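You operate a simulated robot arm through the tools that you are given. There is no shell and no other tool. Be economical: measure what you need, move in short steps, check, and stop when the job is done.

You run a simulated robot arm. Do the job below in one go: nothing can be reset, and whatever is moved stays where it is left.

## Task
Set the dusk sensor to 80 lux and 10 minutes, then test it.
Fine: open the sensor lid for the dials and shut it again; switch the sensor on and press the red TEST button once, so that the green garden lamp is lit; leave the mode dial.

The check looks at the end state, three seconds after you hand in, the way a careful person would. Anything else that was tipped, shoved, dropped, spilled or broken makes it a failure. A push-on lid holds only when it is set on centred and level and pressed home; a screw cap is set on level and turned clockwise until tight.

## Robot
A 7-joint arm with a two-finger parallel gripper, fixed in place. Base frame: the origin is at the foot of the arm, x ahead of it, y to its left, z up. Readings come in mm, rad, newtons and seconds.
With the tool pointing down near the work surface it reaches from about 460 to 920 mm from the base axis. Its first joint turns from -2.007 to 2.007 rad. Payload 3.91 kg.
The TCP is the grasp point between the finger pads, 30 mm short of the fingertips. In the tool frame z runs along the fingers and y along their closing line. The gripper opens to 110 mm. The fingers are 20 mm wide and 10 mm thick; the gripper's body (48 by 112 mm) begins 55 mm behind the TCP.
Orientation is that of the tool frame in the base frame, as [roll, pitch, yaw] about the fixed x, y, z axes, in that order (R = Rz(yaw) Ry(pitch) Rx(roll)). With the fingers straight down and closing along the base's y, the tool's x points along the base's -x, its y along +y and its z along -z.

## Interface
- The arm moves only by the tool send_rows. Its argument "motion" is a list of rows, each a list of 7 numbers: the shift along the tool's x, y, z in mm, then the turn, a rotation vector about the tool's x, y, z in rad, then the opening, from 0 (shut) to 1 (fully open). In form: [[x, y, z, wx, wy, wz, jaw], ...]. A call has 1 to 8 rows; each row shifts and turns the commanded pose from where the row before left it, along the tool's axes as they then stand. A row lasts 0.2 s, in which the tool goes at most 50 mm and 0.15 rad; a call with a longer step from one row to the next is refused whole, and so is a gripper value outside its range. Where a pose cannot be reached the arm comes as near as it can. A force on the tool above 40 N (or 10 N above the force at the start of the call, whichever is more), or a blocked arm, ends the call early, and 0.2 s more pass. Each finger travels about 153 mm/s and halts on what it meets, pressing with about 32 N; the grip force reading is that of the motor and also rises with nothing between the fingers. The clock runs only during rows and for 0.2 s after the last one: add rows that do not move to give the fingers time. The reply holds the time, the measured pose of the TCP, the force on the tool along the base axes, the opening and the grip force, in the units named above and with some noise.
- Cameras (640 x 400 px; columns grow to the right, rows downward): "scene" is fixed at [393, 504.8, 1487]; the picture's right is [-0.87, -0.49, 0.00], its down [-0.25, 0.45, -0.86] and it looks along [0.42, -0.75, -0.51] (base axes); focal length 322 px, centre (320, 200). "wrist" rides on the gripper at [-36, 0, -57] in the tool frame; the picture's right is [0.00, -1.00, 0.00], its down [0.97, 0.00, -0.24] and it looks along [0.24, 0.00, 0.97] (tool axes); focal length 218 px, centre (320, 200). There is no depth. A picture from a camera that has moved, and an enlarged one, comes with that camera's place and axes in the base frame and with its lens. The place of the scene camera against the robot may be out by one fixed shift of up to 25 mm in any direction.
- capture(camera): a new picture of that camera. It takes no simulated time.
- lift_body(by): slides the trunk up (or, below 0, down) by that many mm; the arm rides with it, the base frame stays. It gives what a move gives, with no picture.
- inspect(camera, box): a new picture of the part [left, top, right, bottom] of that camera's present view, enlarged. It takes no simulated time.
- sign_off(): hands the job in; it is judged then, once.

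Work in short steps. Places have to be worked out from the pictures, the camera data and where the tool is seen: move nearer, look again, correct. Check each grasp and each placing, and mend what went wrong. You have 120 turns and 76 pictures in all, those below and enlarged ones among them. Open the gripper and draw the arm clear of the work before you hand the job in, unless the task says otherwise; then end with one line.

The tools are called after "Emit:" as a command line: name --pt "numbers of a row" for each row, then --argument value for the rest, lists and objects as JSON in quotes. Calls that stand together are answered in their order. send_rows: Moves the arm, as the interface text tells. Its arguments: {"type":"object","properties":{"motion":{"type":"array","items":{"type":"array","items":{"type":"number"}}}},"required":["motion"]} The other tools are called the same way: lift_body (by) slides the trunk up or down; capture (camera) takes a picture; inspect (camera, box) takes an enlarged picture of a part of a camera's view; sign_off () hands the job in.

At the start:

```text
clock: 0.0
tool_pos: [459.8, 249.1, 1263.3]
tool_rot: [-3.141, -0.001, -3.141]
ft_force: [0.0, 0.3, -0.1]
gripper_width: 109.9
grip_force: 0.1
trunk travel left (down, up): [-825.0, 165.0]
```

scene: 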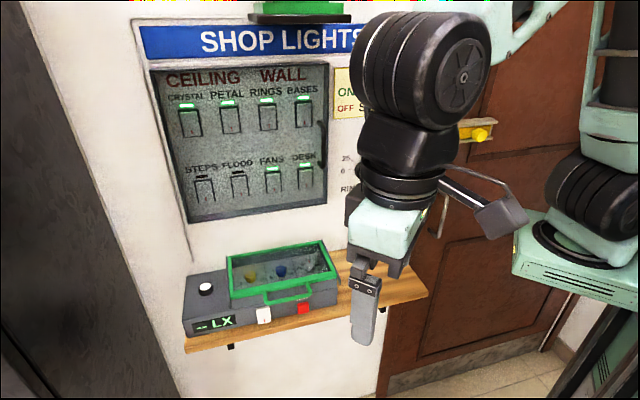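
wrist: 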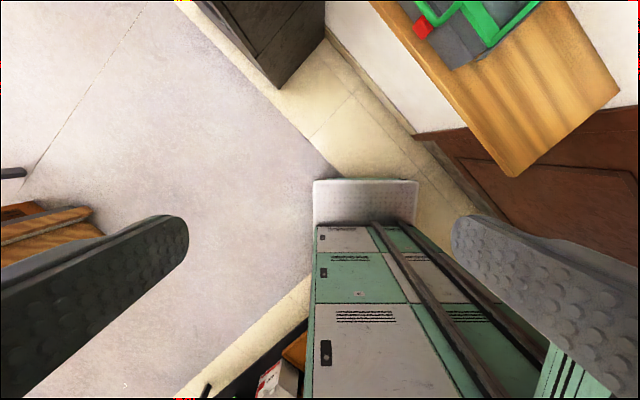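

The sensor sits on a shelf against the wall, with a green-framed lid. I'll look closer at it and at the wall signs.

Emit:
inspect --camera "scene" --box '[170, 220, 360, 350]'

Emit:
inspect --camera "scene" --box '[120, 0, 520, 230]'

```text
3.08 times, centred on (265, 285) of scene
camera zoom: at [393.0, 504.8, 1487.0], right [-0.87, -0.49, 0.0], down [-0.25, 0.45, -0.86], along [0.42, -0.75, -0.51], focal length 990 px, centre (489, -62)
```

zoom: 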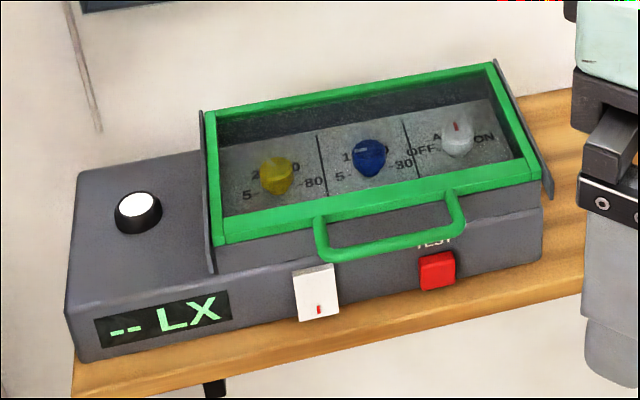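

```text
1.60 times, centred on (320, 115) of scene
camera zoom: at [393.0, 504.8, 1487.0], right [-0.87, -0.49, 0.0], down [-0.25, 0.45, -0.86], along [0.42, -0.75, -0.51], focal length 515 px, centre (320, 336)
```

zoom: 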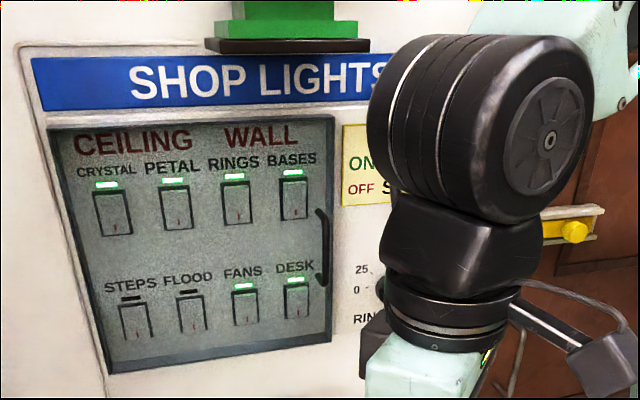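

The shelf front runs roughly along (-0.72,-0.70), with the sensor around (760,100). I'll move the hand above and in front of it, then turn 45° to line up with it.

Emit:
send_rows --pt "-45 -16 10 0 0 0 1" --pt "-45 -16 10 0 0 0 1" --pt "-45 -16 10 0 0 0 1" --pt "-45 -16 10 0 0 0 1" --pt "-45 -16 10 0 0 0 1" --pt "-30 -16 10 0 0 0 1"

Emit:
send_rows --pt "0 0 0 0 0 0.131 1" --pt "0 0 0 0 0 0.131 1" --pt "0 0 0 0 0 0.131 1" --pt "0 0 0 0 0 0.131 1" --pt "0 0 0 0 0 0.131 1" --pt "0 0 0 0 0 0.131 1" --pt "0 0 0 0 0 0 1"

Emit:
capture --camera "wrist"

Emit:
capture --camera "scene"

```text
clock: 1.4
tool_pos: [713.4, 156.1, 1208.0]
tool_rot: [3.14, -0.002, 3.141]
ft_force: [0.1, 0.2, 0.4]
gripper_width: 110.1
grip_force: 0.0
trunk travel left (down, up): [-825.0, 165.0]
```

```text
clock: 3.0
tool_pos: [713.1, 153.1, 1205.1]
tool_rot: [3.14, -0.001, 2.356]
ft_force: [-0.1, 0.5, -1.1]
gripper_width: 109.9
grip_force: 0.1
trunk travel left (down, up): [-825.0, 165.0]
```

```text
71 pictures are left
camera wrist: at [739.6, 126.9, 1261.3], right [-0.71, -0.71, 0.0], down [-0.68, 0.69, 0.24], along [-0.17, 0.17, -0.97], focal length 218 px, centre (320, 200)
```

wrist: 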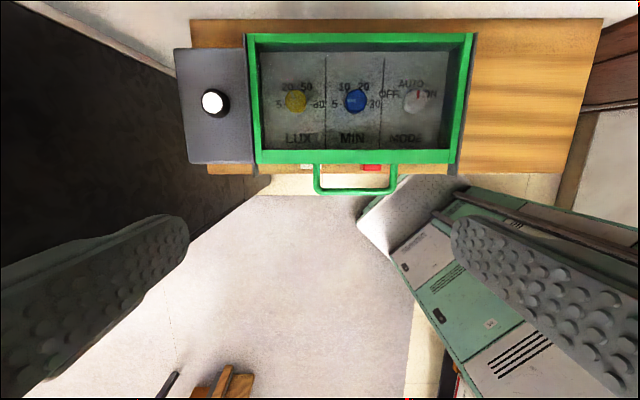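

```text
70 pictures are left
```

scene: 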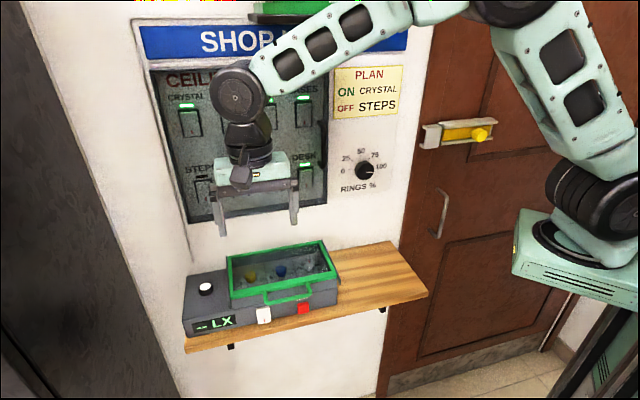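

Yaw aligns well with the box. Now an enlarged look at the dials.

Emit:
inspect --camera "wrist" --box '[170, 10, 490, 210]'

Emit:
inspect --camera "wrist" --box '[256, 50, 464, 180]'

Emit:
inspect --camera "scene" --box '[180, 230, 350, 340]'

```text
2.00 times, centred on (330, 110) of wrist
camera zoom: at [739.6, 126.9, 1261.3], right [-0.71, -0.71, 0.0], down [-0.68, 0.69, 0.24], along [-0.17, 0.17, -0.97], focal length 436 px, centre (300, 380)
```

zoom: 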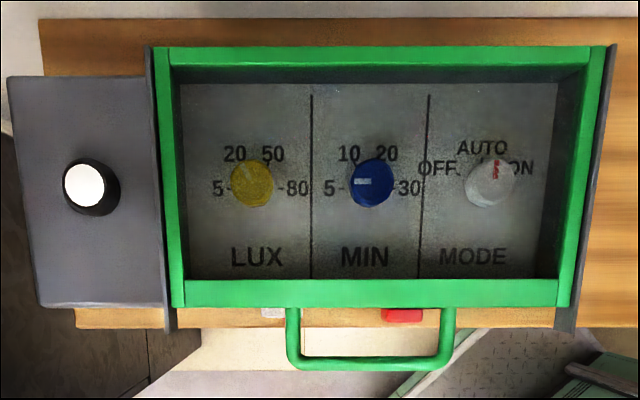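

```text
3.08 times, centred on (360, 115) of wrist
camera zoom: at [739.6, 126.9, 1261.3], right [-0.71, -0.71, 0.0], down [-0.68, 0.69, 0.24], along [-0.17, 0.17, -0.97], focal length 672 px, centre (197, 462)
```

zoom: 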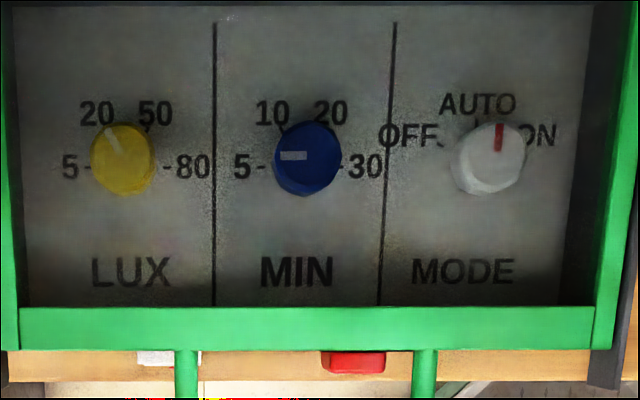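

```text
3.64 times, centred on (265, 285) of scene
camera zoom: at [393.0, 504.8, 1487.0], right [-0.87, -0.49, 0.0], down [-0.25, 0.45, -0.86], along [0.42, -0.75, -0.51], focal length 1170 px, centre (520, -109)
```

zoom: 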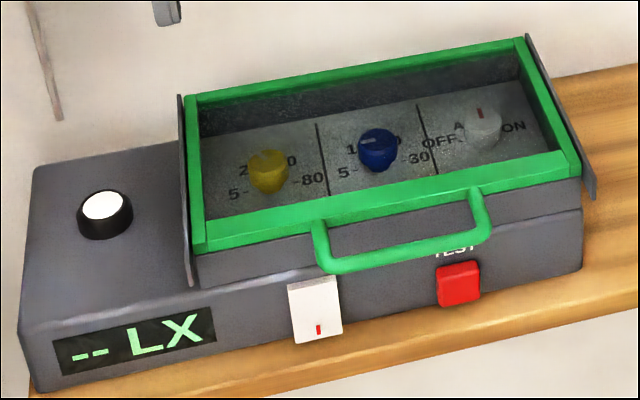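

Lux needs to go from 20 to 80 (clockwise 120°) and minutes from 5 to 10 (clockwise 60°). I'll go lower and wallward for a second view so I can triangulate heights.

Emit:
send_rows --pt "-20 0 45 0 0 0 1" --pt "-20 0 45 0 0 0 1" --pt "0 0 0 0 0 0 1"

Emit:
capture --camera "wrist"

Emit:
inspect --camera "wrist" --box '[140, 0, 540, 250]'

```text
clock: 3.8
tool_pos: [744.1, 120.1, 1114.8]
tool_rot: [3.141, 0.001, 2.357]
ft_force: [-0.4, 1.0, -0.1]
gripper_width: 109.9
grip_force: 0.0
trunk travel left (down, up): [-825.0, 165.0]
```

```text
66 pictures are left
camera wrist: at [769.6, 94.3, 1171.2], right [-0.71, -0.71, 0.0], down [-0.69, 0.69, 0.24], along [-0.17, 0.17, -0.97], focal length 218 px, centre (320, 200)
```

wrist: 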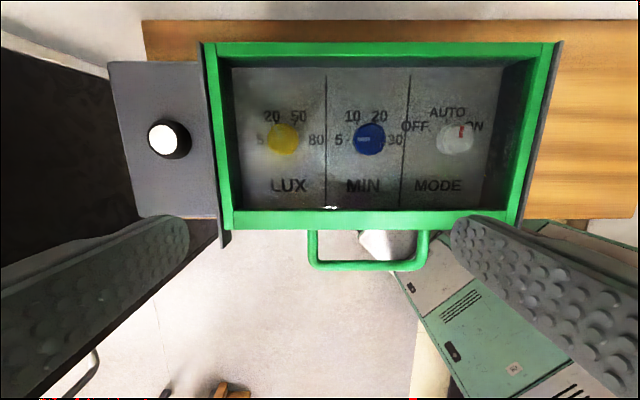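

```text
1.60 times, centred on (340, 125) of wrist
camera zoom: at [769.6, 94.3, 1171.2], right [-0.71, -0.71, 0.0], down [-0.69, 0.69, 0.24], along [-0.17, 0.17, -0.97], focal length 349 px, centre (288, 320)
```

zoom: 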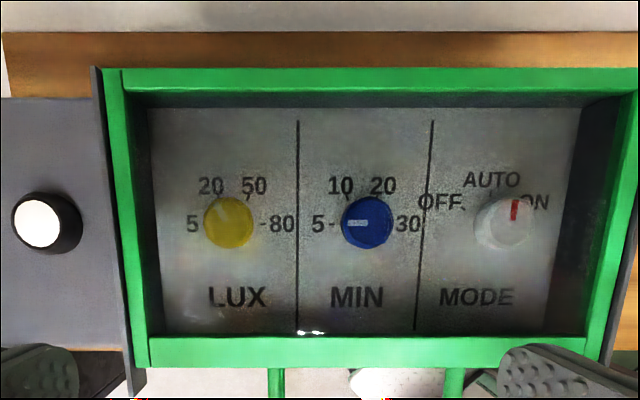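

Triangulating: the lid top is at z≈1013, the handle bar at z≈1010, about 381 mm out on the wall-normal axis, and the hinge is at the back. I'll back away from the wall, yaw 90° so the fingers close across the handle bar, then tilt 45°.

Emit:
send_rows --pt "45 -13 0 0 0 0 1" --pt "45 -13 0 0 0 0 1" --pt "40 -14 0 0 0 0 1" --pt "0 0 0 0 0 -0.1427 1" --pt "0 0 0 0 0 -0.1427 1" --pt "0 0 0 0 0 -0.1427 1" --pt "0 0 0 0 0 -0.1427 1" --pt "0 0 0 0 0 -0.1427 1"

Emit:
send_rows --pt "0 0 0 0 0 -0.1427 1" --pt "0 0 0 0 0 -0.1427 1" --pt "0 0 0 0 0 -0.1427 1" --pt "0 0 0 0 0 -0.1427 1" --pt "0 0 0 0 0 -0.1427 1" --pt "0 0 0 0 0 -0.1427 0.6" --pt "0 0 0 0 0 0 0.25"

Emit:
send_rows --pt "0 0 0 0.131 0 0 0.25" --pt "0 0 0 0.131 0 0 0.25" --pt "0 0 0 0.131 0 0 0.25" --pt "0 0 0 0.131 0 0 0.25" --pt "0 0 0 0.131 0 0 0.25" --pt "0 0 0 0.131 0 0 0.25" --pt "0 0 0 0 0 0 0.25"

Emit:
capture --camera "wrist"

Emit:
capture --camera "scene"

```text
clock: 5.6
tool_pos: [624.1, 187.0, 1114.6]
tool_rot: [-3.141, -0.001, 3.072]
ft_force: [-0.3, 1.1, 0.7]
gripper_width: 109.9
grip_force: 0.1
trunk travel left (down, up): [-825.0, 165.0]
```

```text
clock: 7.2
tool_pos: [623.3, 188.7, 1115.1]
tool_rot: [3.14, 0.001, -2.355]
ft_force: [0.1, -0.9, -0.4]
gripper_width: 27.3
grip_force: 0.1
trunk travel left (down, up): [-825.0, 165.0]
```

```text
clock: 8.8
tool_pos: [623.0, 189.0, 1114.7]
tool_rot: [-2.351, 0.0, -2.357]
ft_force: [0.2, -0.1, -0.2]
gripper_width: 27.6
grip_force: 0.0
trunk travel left (down, up): [-825.0, 165.0]
```

```text
64 pictures are left
camera wrist: at [620.7, 242.1, 1155.1], right [0.5, -0.5, 0.71], down [-0.81, -0.57, 0.17], along [0.32, -0.66, -0.68], focal length 218 px, centre (320, 200)
```

wrist: 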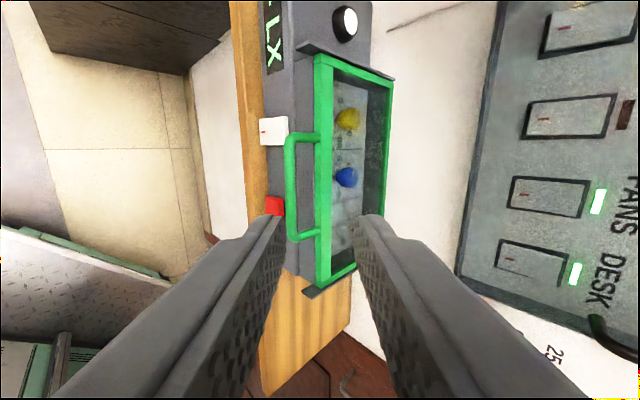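

```text
63 pictures are left
```

scene: 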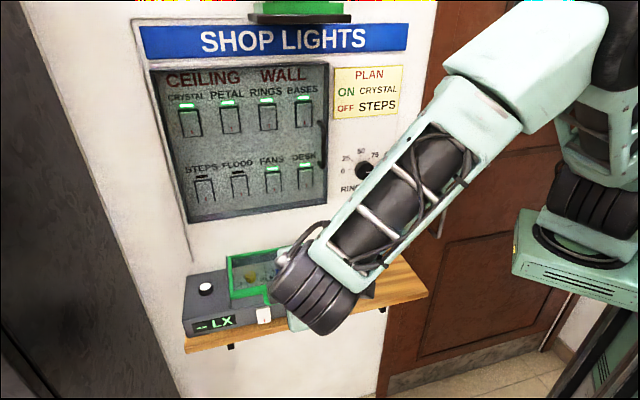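

The bar checks out at n≈-380, z≈1010. I'll slide onto it with the jaws slightly open, then look before closing.

Emit:
send_rows --pt "0 22 0 0 0 0 0.22" --pt "0 0 35 0 0 0 0.22" --pt "0 0 35 0 0 0 0.22" --pt "0 0 20 0 0 0 0.22" --pt "0 0 18 0 0 0 0.22" --pt "0 0 0 0 0 0 0.22"

Emit:
capture --camera "wrist"

```text
clock: 10.2
tool_pos: [666.0, 143.2, 1021.4]
tool_rot: [-2.354, 0.001, -2.358]
ft_force: [0.5, 0.2, -0.2]
gripper_width: 24.1
grip_force: 0.2
trunk travel left (down, up): [-825.0, 165.0]
```

```text
62 pictures are left
camera wrist: at [664.3, 196.5, 1061.1], right [0.5, -0.5, 0.71], down [-0.81, -0.57, 0.17], along [0.32, -0.66, -0.69], focal length 218 px, centre (320, 200)
```

wrist: 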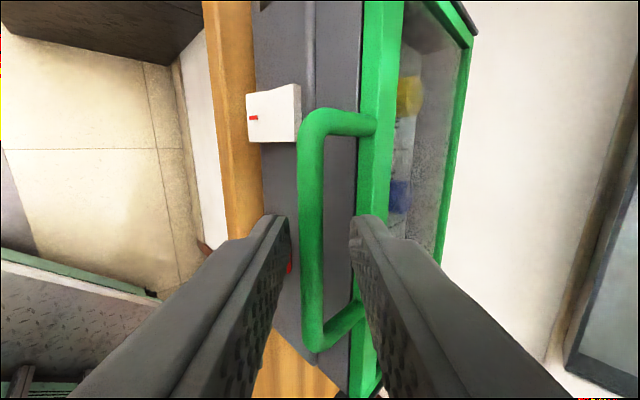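

The bar is between the fingers, so I'll close on it.

Emit:
send_rows --pt "0 0 0 0 0 0 0.1" --pt "0 0 0 0 0 0 0.0" --pt "0 0 0 0 0 0 0.0"

```text
clock: 11.0
tool_pos: [665.6, 145.0, 1020.3]
tool_rot: [-2.359, -0.002, -2.354]
ft_force: [-10.8, 4.2, -20.4]
gripper_width: 8.5
grip_force: 45.1
trunk travel left (down, up): [-825.0, 165.0]
```

Gripped (8.5 mm). I'll lift along the hinge arc in small steps with the tilt fixed.

Emit:
send_rows --pt "0 -10.2 -9.6 0 0 0 0" --pt "0 -11.2 -8.4 0 0 0 0" --pt "0 -11.8 -7.3 0 0 0 0" --pt "0 -12.3 -6.6 0 0 0 0" --pt "0 0 0 0 0 0 0"

Emit:
capture --camera "wrist"

```text
clock: 11.3
tool_pos: [666.1, 146.0, 1019.6]
tool_rot: [-2.366, -0.003, -2.353]
ft_force: [5.6, 3.6, -15.5]
gripper_width: 8.8
grip_force: 45.0
trunk travel left (down, up): [-825.0, 165.0]
stopped in row 1: the force on the tool passed its limit (the readings are from after the stop); the commanded pose is now the measured one
```

```text
61 pictures are left
camera wrist: at [662.4, 198.4, 1059.6], right [0.51, -0.5, 0.7], down [-0.8, -0.57, 0.17], along [0.31, -0.65, -0.69], focal length 218 px, centre (320, 200)
```

wrist: 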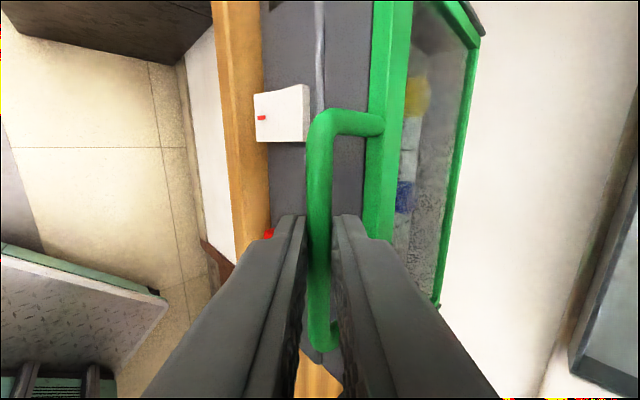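

It stopped at once, perhaps from a jerk or a catch. I'll try much slower upward steps.

Emit:
send_rows --pt "0 -1.4 -1.4 0 0 0 0" --pt "0 -1.4 -1.4 0 0 0 0" --pt "0 -1.4 -1.4 0 0 0 0" --pt "0 -1.4 -1.4 0 0 0 0" --pt "0 -1.4 -1.4 0 0 0 0" --pt "0 -1.4 -1.4 0 0 0 0"

```text
clock: 11.8
tool_pos: [663.8, 146.3, 1019.7]
tool_rot: [-2.372, -0.003, -2.35]
ft_force: [9.2, 3.2, -18.7]
gripper_width: 8.6
grip_force: 44.7
trunk travel left (down, up): [-825.0, 165.0]
stopped in row 2: the force on the tool passed its limit (the readings are from after the stop); the commanded pose is now the measured one
```

It's stiff going up, so this may be a sliding lid or there may be a catch. I'll look closely before trying any other direction.

Emit:
inspect --camera "wrist" --box '[230, 0, 500, 170]'

Emit:
inspect --camera "scene" --box '[180, 235, 340, 335]'

```text
2.35 times, centred on (365, 85) of wrist
camera zoom: at [661.2, 199.3, 1059.9], right [0.51, -0.5, 0.7], down [-0.8, -0.57, 0.18], along [0.31, -0.65, -0.69], focal length 514 px, centre (214, 471)
```

zoom: 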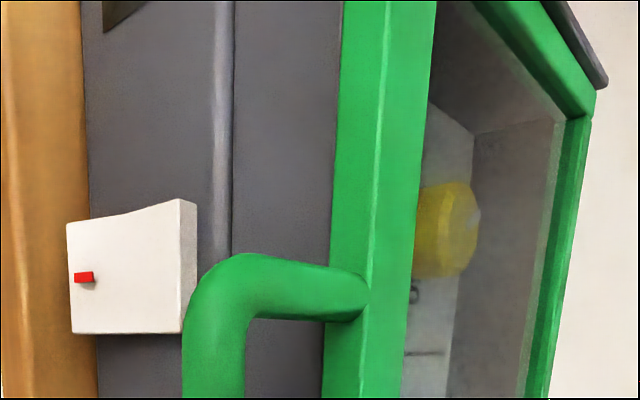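

```text
4.00 times, centred on (260, 285) of scene
camera zoom: at [393.0, 504.8, 1487.0], right [-0.87, -0.49, 0.0], down [-0.25, 0.45, -0.86], along [0.42, -0.75, -0.51], focal length 1287 px, centre (560, -140)
```

zoom: 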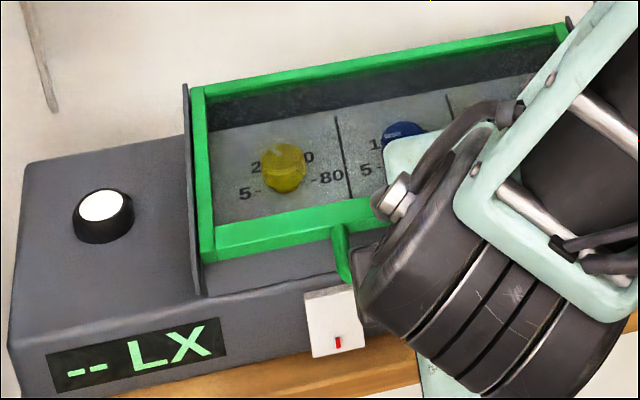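

Bar gripped, lid unmoved. The cheeks on both sides look like guide rails, so I'll try a gentle outward pull (away from the wall).

Emit:
send_rows --pt "0 0.7 -0.7 0 0 0 0" --pt "0 0.7 -0.7 0 0 0 0" --pt "0 0.7 -0.7 0 0 0 0" --pt "0 0.7 -0.7 0 0 0 0" --pt "0 0.7 -0.7 0 0 0 0" --pt "0 0.7 -0.7 0 0 0 0"

```text
clock: 13.2
tool_pos: [660.7, 149.7, 1019.4]
tool_rot: [-2.368, -0.005, -2.351]
ft_force: [11.6, 9.1, -25.5]
gripper_width: 8.5
grip_force: 44.6
trunk travel left (down, up): [-825.0, 165.0]
```

It moved outward about 4.6 mm with little resistance in that direction. I'll check whether the lid moved relative to the box.

Emit:
inspect --camera "scene" --box '[180, 235, 340, 335]'

Emit:
capture --camera "wrist"

```text
4.00 times, centred on (260, 285) of scene
camera zoom: at [393.0, 504.8, 1487.0], right [-0.87, -0.49, 0.0], down [-0.25, 0.45, -0.86], along [0.42, -0.75, -0.51], focal length 1287 px, centre (560, -140)
```

zoom: 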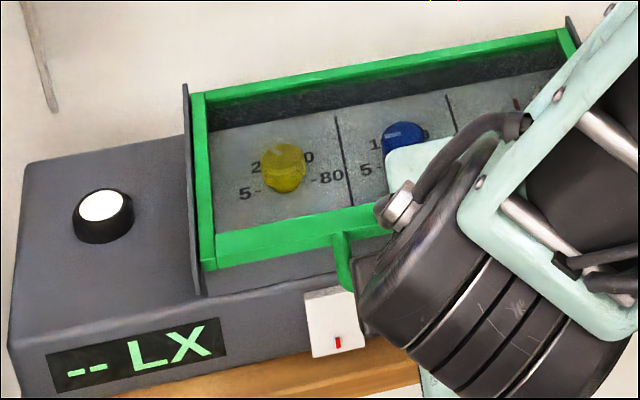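

```text
57 pictures are left
camera wrist: at [657.6, 203.0, 1059.9], right [0.51, -0.5, 0.7], down [-0.8, -0.57, 0.18], along [0.31, -0.65, -0.69], focal length 218 px, centre (320, 200)
```

wrist: 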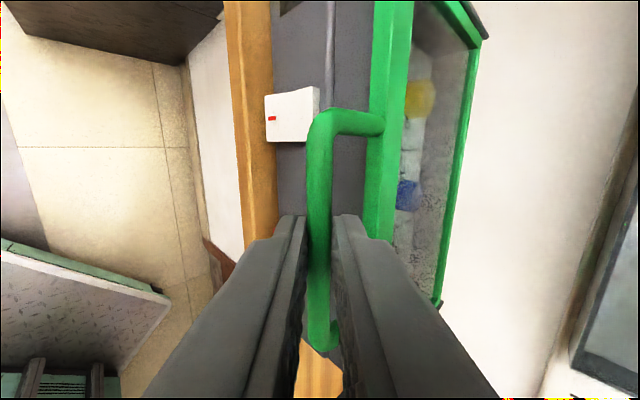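

The lid slides toward the front. I'll ease off the upward preload and keep pulling outward.

Emit:
send_rows --pt "-0.5 1.4 1.4 0 0 0 0" --pt "0 2.1 -2.1 0 0 0 0" --pt "0 2.8 -2.8 0 0 0 0" --pt "0 3.5 -3.5 0 0 0 0" --pt "0 3.5 -3.5 0 0 0 0" --pt "0 3.5 -3.5 0 0 0 0"

```text
clock: 14.6
tool_pos: [643.5, 165.1, 1019.8]
tool_rot: [-2.368, -0.003, -2.354]
ft_force: [11.1, 10.0, -8.0]
gripper_width: 8.6
grip_force: 45.1
trunk travel left (down, up): [-825.0, 165.0]
```

It's sliding freely. I'll continue outward.

Emit:
send_rows --pt "-0.7 4.2 -4.2 0 0 0 0" --pt "0 4.2 -4.2 0 0 0 0" --pt "0 4.2 -4.2 0 0 0 0" --pt "0 4.2 -4.2 0 0 0 0" --pt "0 4.2 -4.2 0 0 0 0" --pt "0 4.2 -4.2 0 0 0 0" --pt "0 4.2 -4.2 0 0 0 0"

Emit:
capture --camera "scene"

```text
clock: 16.2
tool_pos: [615.3, 194.9, 1019.0]
tool_rot: [-2.368, -0.007, -2.353]
ft_force: [3.2, 1.8, -3.4]
gripper_width: 8.7
grip_force: 44.5
trunk travel left (down, up): [-825.0, 165.0]
```

```text
56 pictures are left
```

scene: 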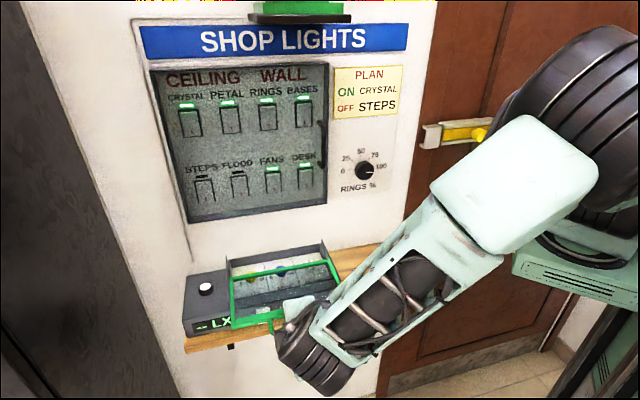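

68 mm slid so far. I need about 105 to clear the dials, so I'll continue and watch the force for an end stop.

Emit:
send_rows --pt "0 3.5 -3.5 0 0 0 0" --pt "0 3.5 -3.5 0 0 0 0" --pt "0 3.5 -3.5 0 0 0 0" --pt "0 3.5 -3.5 0 0 0 0" --pt "0 3.5 -3.5 0 0 0 0" --pt "0 3.5 -3.5 0 0 0 0" --pt "0 3.5 -3.5 0 0 0 0"

Emit:
inspect --camera "scene" --box '[170, 230, 370, 355]'

```text
clock: 17.8
tool_pos: [589.4, 219.0, 1019.5]
tool_rot: [-2.368, -0.004, -2.351]
ft_force: [6.8, 5.5, -24.8]
gripper_width: 8.8
grip_force: 45.1
trunk travel left (down, up): [-825.0, 165.0]
```

```text
3.20 times, centred on (270, 292) of scene
camera zoom: at [393.0, 504.8, 1487.0], right [-0.87, -0.49, 0.0], down [-0.25, 0.45, -0.86], along [0.42, -0.75, -0.51], focal length 1030 px, centre (480, -96)
```

zoom: 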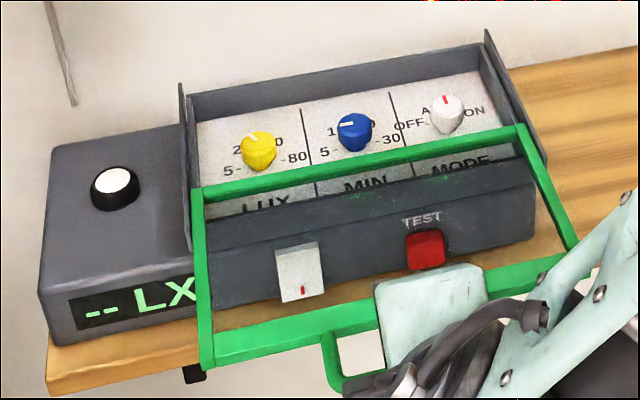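

The lid is about 104 mm out and the dials are exposed. I'll release and check that the lid stays.

Emit:
send_rows --pt "0 0 0 0 0 0 0.12" --pt "0 0 0 0 0 0 0.22" --pt "0 0 -20 0 0 0 0.22" --pt "0 0 -40 0 0 0 0.22" --pt "0 0 -40 0 0 0 0.4" --pt "0 0 0 0 0 0 0.4"

Emit:
capture --camera "wrist"

Emit:
capture --camera "scene"

```text
clock: 19.2
tool_pos: [551.1, 257.5, 1086.8]
tool_rot: [-2.359, -0.016, -2.385]
ft_force: [-0.2, -0.3, 0.6]
gripper_width: 44.1
grip_force: 0.1
trunk travel left (down, up): [-825.0, 165.0]
```

```text
54 pictures are left
camera wrist: at [550.3, 311.0, 1126.2], right [0.49, -0.51, 0.71], down [-0.82, -0.54, 0.18], along [0.29, -0.67, -0.68], focal length 218 px, centre (320, 200)
```

wrist: 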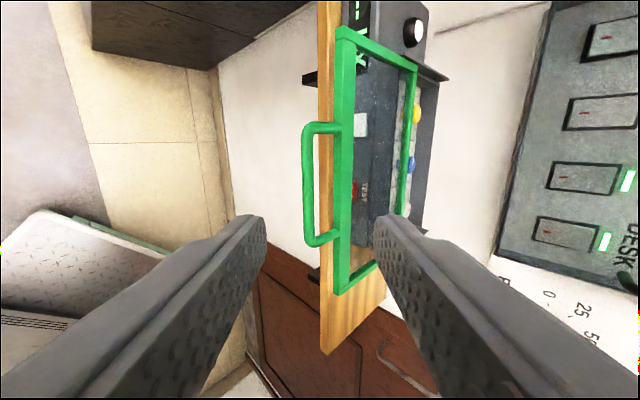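

```text
53 pictures are left
```

scene: 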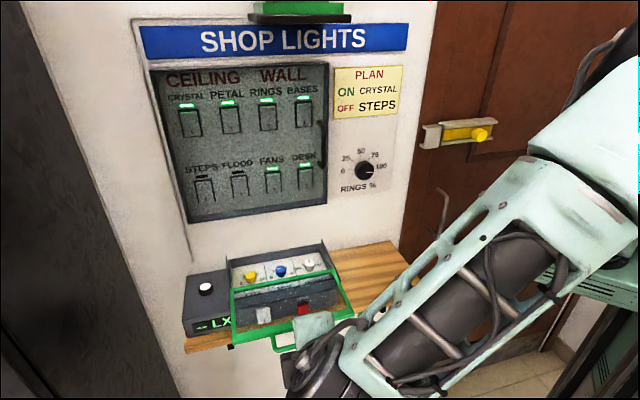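

The lid stays where I left it. Next I'll level the tool and bring it above the yellow LUX dial.

Emit:
send_rows --pt "0 0 -20 -0.1305 0 0 0.4" --pt "0 0 -20 -0.1305 0 0 0.4" --pt "0 0 0 -0.1305 0 0 0.4" --pt "0 0 0 -0.1305 0 0 0.4" --pt "0 0 0 -0.1305 0 0 0.4" --pt "0 0 0 -0.1305 0 0 0.4" --pt "0 0 0 0 0 0 0.4"

```text
clock: 20.8
tool_pos: [522.3, 286.8, 1121.9]
tool_rot: [3.131, -0.004, -2.353]
ft_force: [-0.1, -0.5, -0.7]
gripper_width: 44.3
grip_force: 0.0
trunk travel left (down, up): [-825.0, 165.0]
```

Emit:
send_rows --pt "-10 -45 0 0.0105 0 0 0.4" --pt "-10 -45 0 0 0 0 0.4" --pt "-10 -45 0 0 0 0 0.4" --pt "-10 -45 0 0 0 0 0.4" --pt "-10 -45 0 0 0 0 0.4" --pt "-10 -45 0 0 0 0 0.4" --pt "-9 -46 0 0 0 0 0.4" --pt "0 0 0 0 0 0 0.4"

Emit:
capture --camera "wrist"

```text
clock: 22.6
tool_pos: [795.2, 110.9, 1123.7]
tool_rot: [-3.141, -0.005, -2.351]
ft_force: [0.1, -0.2, 0.0]
gripper_width: 43.9
grip_force: 0.0
trunk travel left (down, up): [-825.0, 165.0]
```

```text
52 pictures are left
camera wrist: at [820.3, 136.7, 1179.4], right [0.71, -0.7, 0.0], down [-0.68, -0.69, 0.24], along [-0.17, -0.17, -0.97], focal length 218 px, centre (320, 200)
```

wrist: 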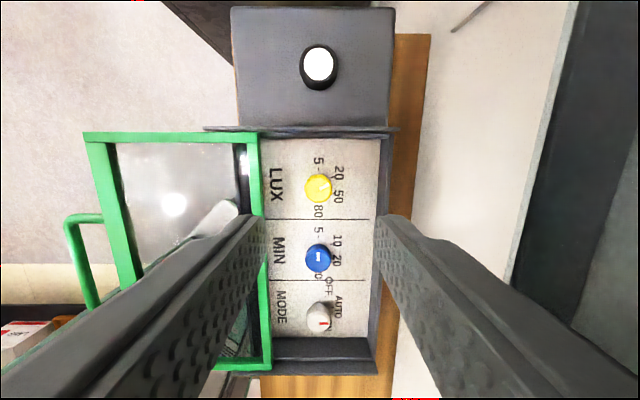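

The tool is directly over the yellow knob. I'll take a close look at the knob and its pointer.

Emit:
inspect --camera "wrist" --box '[255, 135, 395, 222]'

Emit:
inspect --camera "scene" --box '[220, 235, 340, 310]'

```text
4.57 times, centred on (325, 178) of wrist
camera zoom: at [820.3, 136.7, 1179.4], right [0.71, -0.7, 0.0], down [-0.68, -0.69, 0.24], along [-0.17, -0.17, -0.97], focal length 998 px, centre (297, 298)
```

zoom: 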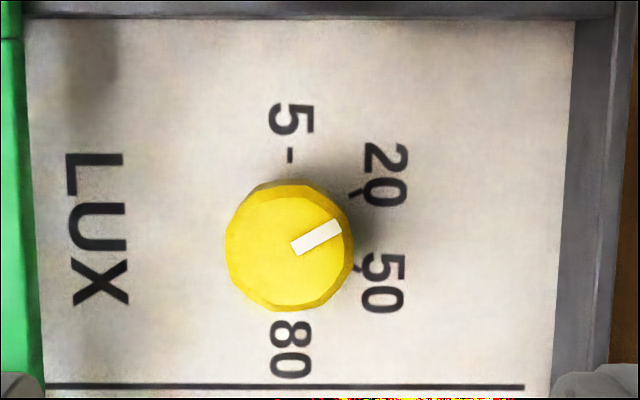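

```text
5.33 times, centred on (280, 272) of scene
camera zoom: at [393.0, 504.8, 1487.0], right [-0.87, -0.49, 0.0], down [-0.25, 0.45, -0.86], along [0.42, -0.75, -0.51], focal length 1716 px, centre (533, -187)
```

zoom: 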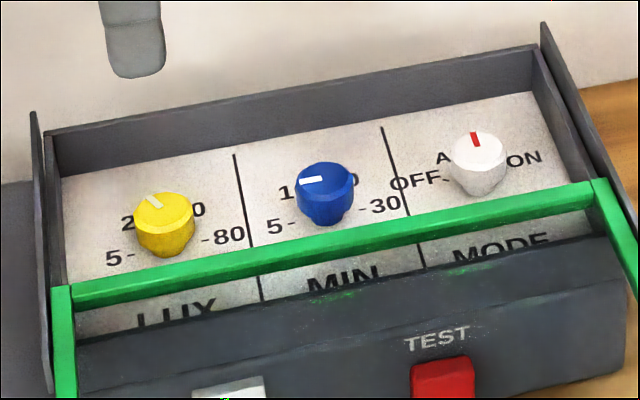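

The pointer is at 20; 80 lies exactly 120° clockwise. I'll pre-rotate -60° from square, then descend with the jaws at 44 mm.

Emit:
send_rows --pt "-0.8 1.5 0 0 0 0.131 0.4" --pt "0 0 0 0 0 0.131 0.4" --pt "0 0 0 0 0 0.131 0.4" --pt "0 0 0 0 0 0.131 0.4" --pt "0 0 40 0 0 0 0.4" --pt "0 0 40 0 0 0 0.4" --pt "0 0 20 0 0 0 0.4" --pt "0 0 0 0 0 0 0.4"

Emit:
capture --camera "wrist"

Emit:
inspect --camera "scene" --box '[200, 200, 360, 300]'

```text
clock: 24.4
tool_pos: [792.5, 115.0, 1022.2]
tool_rot: [-3.137, -0.004, -2.876]
ft_force: [1.0, 0.6, -0.1]
gripper_width: 44.0
grip_force: 0.1
trunk travel left (down, up): [-825.0, 165.0]
```

```text
49 pictures are left
camera wrist: at [828.4, 125.1, 1077.3], right [0.26, -0.97, 0.0], down [-0.94, -0.25, 0.24], along [-0.23, -0.07, -0.97], focal length 218 px, centre (320, 200)
```

wrist: 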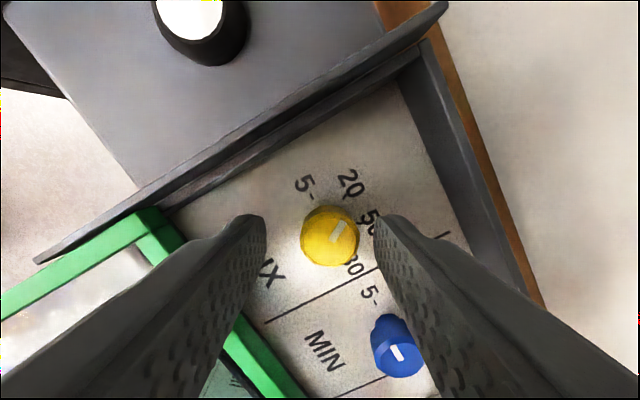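

```text
4.00 times, centred on (280, 250) of scene
camera zoom: at [393.0, 504.8, 1487.0], right [-0.87, -0.49, 0.0], down [-0.25, 0.45, -0.86], along [0.42, -0.75, -0.51], focal length 1287 px, centre (480, 0)
```

zoom: 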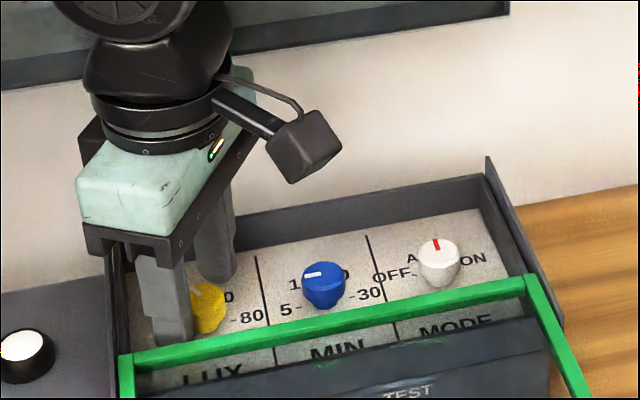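

Nearly centred, off by about 3 mm on the n axis. I'll correct, descend the last 17 mm, and close on the knob.

Emit:
send_rows --pt "-1.5 -2.6 0 0 0 0 0.4" --pt "0 0 9 0 0 0 0.4" --pt "0 0 8 0 0 0 0.4" --pt "0 0 0 0 0 0 0.28" --pt "0 0 0 0 0 0 0.22" --pt "0 0 0 0 0 0 0.18" --pt "0 0 0 0 0 0 0.16"

```text
clock: 26.0
tool_pos: [795.7, 115.8, 1004.9]
tool_rot: [-3.14, 0.001, -2.875]
ft_force: [-5.3, 15.1, 24.8]
gripper_width: 29.8
grip_force: 12.4
trunk travel left (down, up): [-825.0, 165.0]
```

Width reads 29.8 with an upward force, so the fingertips may be touching the plate or the knob top. I'll look.

Emit:
capture --camera "wrist"

Emit:
inspect --camera "scene" --box '[200, 230, 300, 293]'

```text
47 pictures are left
camera wrist: at [830.4, 124.5, 1062.5], right [0.26, -0.96, 0.0], down [-0.94, -0.25, 0.24], along [-0.23, -0.06, -0.97], focal length 218 px, centre (320, 200)
```

wrist: 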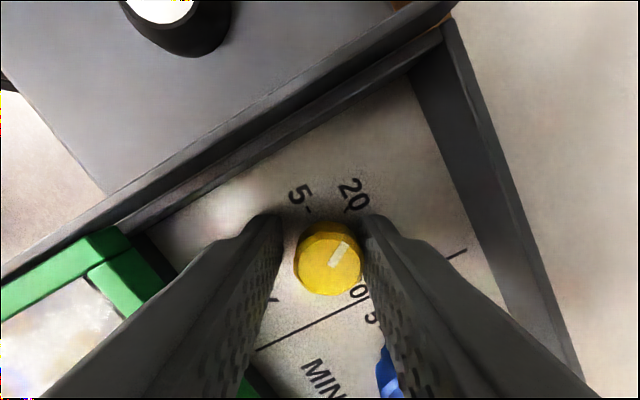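

```text
6.35 times, centred on (250, 262) of scene
camera zoom: at [393.0, 504.8, 1487.0], right [-0.87, -0.49, 0.0], down [-0.25, 0.45, -0.86], along [0.42, -0.75, -0.51], focal length 2043 px, centre (764, -190)
```

zoom: 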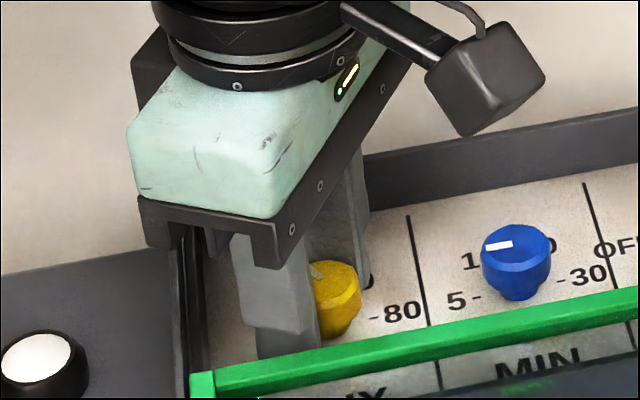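

The fingertips are touching the plate (at z≈975). I'll open slightly, raise about 7 mm and read the free position.

Emit:
send_rows --pt "0 0 0 0 0 0 0.4" --pt "0 0 -7 0 0 0 0.4" --pt "0 0 0 0 0 0 0.4"

```text
clock: 26.8
tool_pos: [796.0, 112.7, 1008.6]
tool_rot: [-3.137, -0.005, -2.876]
ft_force: [-1.2, -0.3, 0.0]
gripper_width: 44.1
grip_force: 0.1
trunk travel left (down, up): [-825.0, 165.0]
```

Emit:
send_rows --pt "3 0 -1 0 0 0 0.35" --pt "0 0 0 0 0 0 0.28" --pt "0 0 0 0 0 0 0.24" --pt "0 0 0 0 0 0 0.2" --pt "0 0 0 0 0 0 0.18" --pt "0 0 0 0 0 0 0.18"

```text
clock: 28.2
tool_pos: [791.9, 110.7, 1011.9]
tool_rot: [-3.137, -0.004, -2.876]
ft_force: [-0.8, 1.0, -1.2]
gripper_width: 23.7
grip_force: 45.2
trunk travel left (down, up): [-825.0, 165.0]
```

Gripped cleanly at 23.7 mm with almost no side load. I'll turn clockwise for the first half.

Emit:
send_rows --pt "0 0 0 0 0 0.13 0.18" --pt "0 0 0 0 0 0.13 0.18" --pt "0 0 0 0 0 0.13 0.18" --pt "0 0 0 0 0 0.13 0.18" --pt "0 0 0 0 0 0.13 0.18" --pt "0 0 0 0 0 0.13 0.18" --pt "0 0 0 0 0 0.13 0.18" --pt "0 0 0 0 0 0.13 0.18"

Emit:
capture --camera "wrist"

```text
clock: 30.0
tool_pos: [793.1, 112.3, 1012.5]
tool_rot: [-3.137, 0.002, 2.366]
ft_force: [-9.9, 0.7, -13.9]
gripper_width: 22.9
grip_force: 45.0
trunk travel left (down, up): [-825.0, 165.0]
```

```text
45 pictures are left
camera wrist: at [819.8, 86.0, 1068.9], right [-0.7, -0.71, 0.01], down [-0.69, 0.68, 0.24], along [-0.17, 0.16, -0.97], focal length 218 px, centre (320, 200)
```

wrist: 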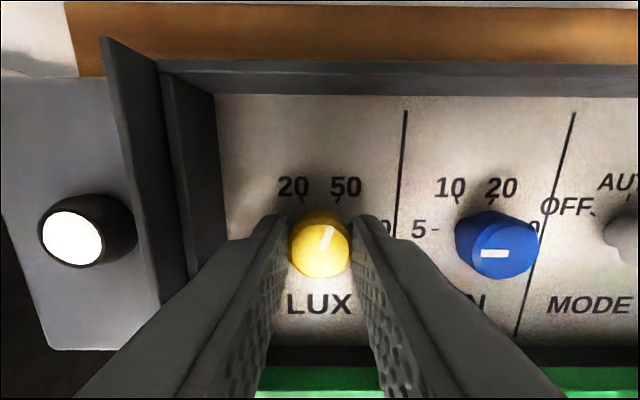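

The knob follows; the pointer is now at 50. I'll turn the other 60°.

Emit:
send_rows --pt "0 0 0 0 0 0.1316 0.18" --pt "0 0 0 0 0 0.1316 0.18" --pt "0 0 0 0 0 0.1316 0.18" --pt "0 0 0 0 0 0.1316 0.18" --pt "0 0 0 0 0 0.1316 0.18" --pt "0 0 0 0 0 0.1316 0.18" --pt "0 0 0 0 0 0.1316 0.18" --pt "0 0 0 0 0 0.1316 0.18"

Emit:
capture --camera "wrist"

```text
clock: 31.8
tool_pos: [793.2, 112.8, 1012.1]
tool_rot: [-3.139, 0.004, 1.31]
ft_force: [-6.9, -6.5, -19.7]
gripper_width: 22.8
grip_force: 44.9
trunk travel left (down, up): [-825.0, 165.0]
```

```text
44 pictures are left
camera wrist: at [784.4, 76.3, 1069.2], right [-0.97, 0.26, 0.0], down [0.25, 0.94, 0.23], along [0.06, 0.23, -0.97], focal length 218 px, centre (320, 200)
```

wrist: 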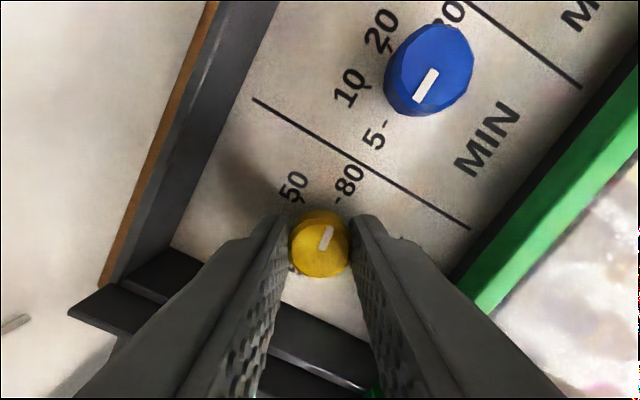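

LUX now points at 80. I'll release, rise, and rotate back for the blue dial.

Emit:
send_rows --pt "0 0 0 0 0 0 0.4" --pt "0 0 0 0 0 0 0.4" --pt "0 0 -20 0 0 0 0.4" --pt "0 0 -40 0 0 0 0.4" --pt "0 0 -40 0 0 0 0.4" --pt "0 0 0 0 0 -0.131 0.4" --pt "0 0 0 0 0 -0.131 0.4" --pt "0 0 0 0 0 -0.131 0.4"

Emit:
send_rows --pt "0 0 0 0 0 -0.131 0.4" --pt "0 0 0 0 0 -0.131 0.4" --pt "0 0 0 0 0 -0.131 0.4" --pt "0 0 0 0 0 -0.131 0.4" --pt "0 0 0 0 0 -0.131 0.4" --pt "0 -35 0 0 0 0 0.4" --pt "0 -35 0 0 0 0 0.4" --pt "0 0 0 0 0 0 0.4"

Emit:
capture --camera "wrist"

```text
clock: 33.6
tool_pos: [796.4, 112.9, 1112.9]
tool_rot: [-3.138, 0.004, 1.708]
ft_force: [-0.2, 1.0, 0.1]
gripper_width: 44.0
grip_force: 0.1
trunk travel left (down, up): [-825.0, 165.0]
```

```text
clock: 35.4
tool_pos: [746.7, 62.7, 1113.1]
tool_rot: [-3.138, 0.003, 2.363]
ft_force: [0.1, 0.1, -0.5]
gripper_width: 44.0
grip_force: 0.1
trunk travel left (down, up): [-825.0, 165.0]
```

```text
43 pictures are left
camera wrist: at [773.0, 37.1, 1169.9], right [-0.7, -0.71, 0.0], down [-0.69, 0.68, 0.24], along [-0.17, 0.16, -0.97], focal length 218 px, centre (320, 200)
```

wrist: 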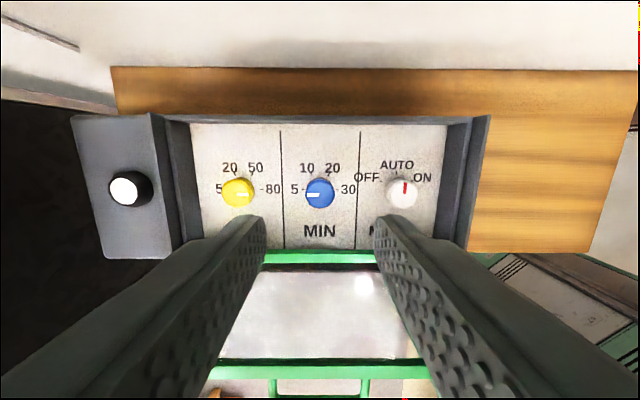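

TCP is right over the blue knob. I'll descend to the same height and grip.

Emit:
send_rows --pt "0 0 40 0 0 0 0.4" --pt "0 0 40 0 0 0 0.4" --pt "0 0 21 0 0 0 0.4" --pt "0 0 0 0 0 0 0.3" --pt "0 0 0 0 0 0 0.24" --pt "0 0 0 0 0 0 0.2" --pt "0 0 0 0 0 0 0.18" --pt "0 0 0 0 0 0 0.18"

Emit:
capture --camera "wrist"

```text
clock: 37.2
tool_pos: [747.6, 61.4, 1013.1]
tool_rot: [-3.141, 0.003, 2.363]
ft_force: [11.4, 8.9, -3.4]
gripper_width: 24.8
grip_force: 44.8
trunk travel left (down, up): [-825.0, 165.0]
```

```text
42 pictures are left
camera wrist: at [773.7, 35.5, 1069.3], right [-0.7, -0.71, 0.0], down [-0.69, 0.68, 0.24], along [-0.17, 0.17, -0.97], focal length 218 px, centre (320, 200)
```

wrist: 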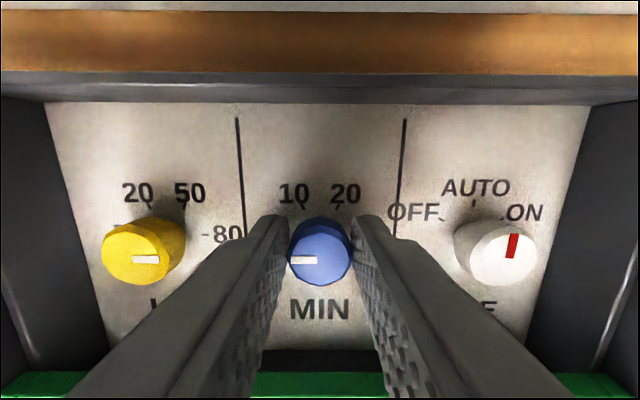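

Gripped. I'll turn 60° clockwise, 5 → 10.

Emit:
send_rows --pt "0 0 0 0 0 0.1309 0.18" --pt "0 0 0 0 0 0.1309 0.18" --pt "0 0 0 0 0 0.1309 0.18" --pt "0 0 0 0 0 0.1309 0.18" --pt "0 0 0 0 0 0.1309 0.18" --pt "0 0 0 0 0 0.1309 0.18" --pt "0 0 0 0 0 0.1309 0.18" --pt "0 0 0 0 0 0.1309 0.18"

Emit:
send_rows --pt "0 0 0 0 0 0 0.4" --pt "0 0 0 0 0 0 0.4" --pt "0 0 -20 0 0 0 0.4" --pt "0 0 -40 0 0 0 0.4" --pt "0 0 -40 0 0 0 0.4" --pt "0 0 0 0 0 0 0.4"

Emit:
inspect --camera "scene" --box '[180, 235, 340, 335]'

Emit:
capture --camera "wrist"

```text
clock: 39.0
tool_pos: [744.1, 60.3, 1013.2]
tool_rot: [-3.141, 0.005, 1.31]
ft_force: [4.7, -9.4, 15.1]
gripper_width: 24.8
grip_force: 45.0
trunk travel left (down, up): [-825.0, 165.0]
```

```text
clock: 40.4
tool_pos: [744.3, 63.0, 1113.8]
tool_rot: [3.14, 0.005, 1.314]
ft_force: [-0.3, -0.1, -0.7]
gripper_width: 43.9
grip_force: 0.0
trunk travel left (down, up): [-825.0, 165.0]
```

```text
4.00 times, centred on (260, 285) of scene
camera zoom: at [393.0, 504.8, 1487.0], right [-0.87, -0.49, 0.0], down [-0.25, 0.45, -0.86], along [0.42, -0.75, -0.51], focal length 1287 px, centre (560, -140)
```

zoom: 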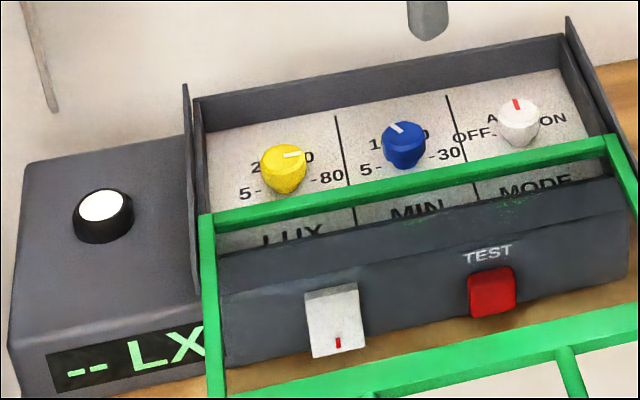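

```text
40 pictures are left
camera wrist: at [735.5, 27.7, 1171.3], right [-0.97, 0.25, 0.0], down [0.25, 0.94, 0.24], along [0.06, 0.23, -0.97], focal length 218 px, centre (320, 200)
```

wrist: 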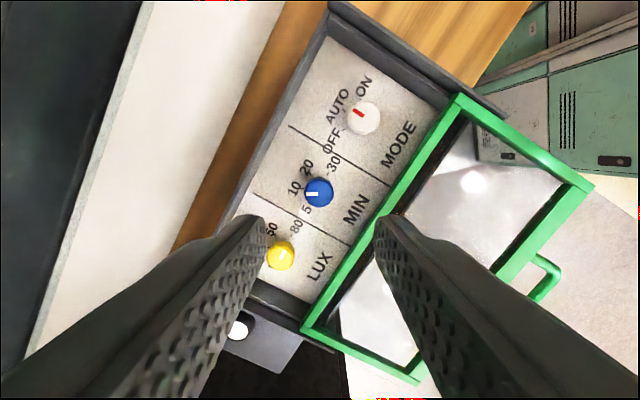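

Let me verify both pointers in an enlarged view.

Emit:
inspect --camera "wrist" --box '[240, 80, 400, 280]'

```text
2.00 times, centred on (320, 180) of wrist
camera zoom: at [735.5, 27.7, 1171.3], right [-0.97, 0.25, 0.0], down [0.25, 0.94, 0.24], along [0.06, 0.23, -0.97], focal length 436 px, centre (320, 240)
```

zoom: 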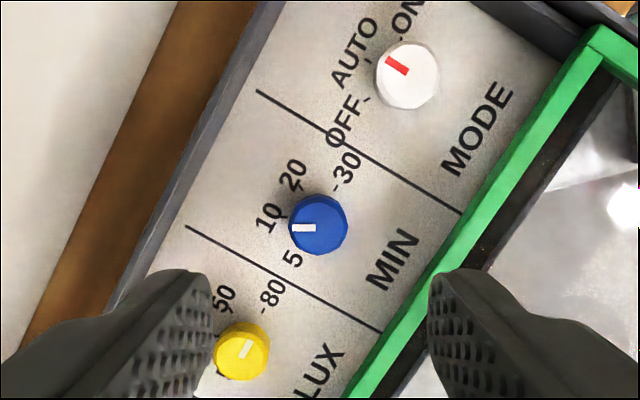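

Blue reads 10. Yellow may be a few degrees past 80, so I'll square up and look from straight on.

Emit:
send_rows --pt "0 0 0 0 0 -0.1305 0.4" --pt "0 0 0 0 0 -0.1305 0.4" --pt "0 0 0 0 0 -0.1305 0.4" --pt "0 0 0 0 0 -0.1305 0.4" --pt "0 0 0 0 0 -0.1305 0.4" --pt "0 0 0 0 0 -0.1305 0.4" --pt "0 0 0 0 0 -0.1305 0.4" --pt "0 0 0 0 0 -0.1305 0.4"

Emit:
inspect --camera "wrist" --box '[190, 140, 350, 240]'

```text
clock: 42.2
tool_pos: [744.0, 63.4, 1113.3]
tool_rot: [-3.139, 0.001, 2.362]
ft_force: [1.1, -0.6, 0.4]
gripper_width: 44.2
grip_force: 0.1
trunk travel left (down, up): [-825.0, 165.0]
```

```text
4.00 times, centred on (270, 190) of wrist
camera zoom: at [770.8, 37.1, 1169.0], right [-0.7, -0.71, 0.0], down [-0.69, 0.68, 0.24], along [-0.17, 0.16, -0.97], focal length 873 px, centre (520, 240)
```

zoom: 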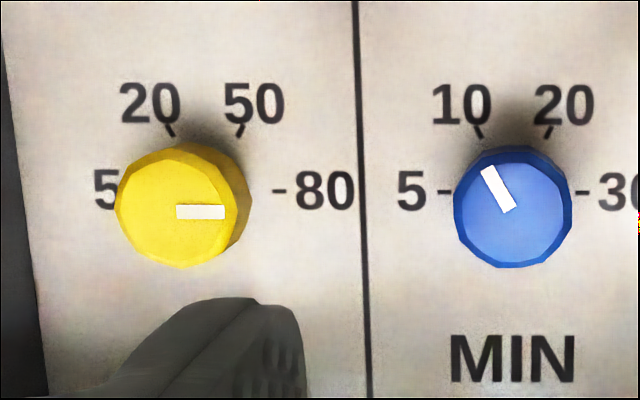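

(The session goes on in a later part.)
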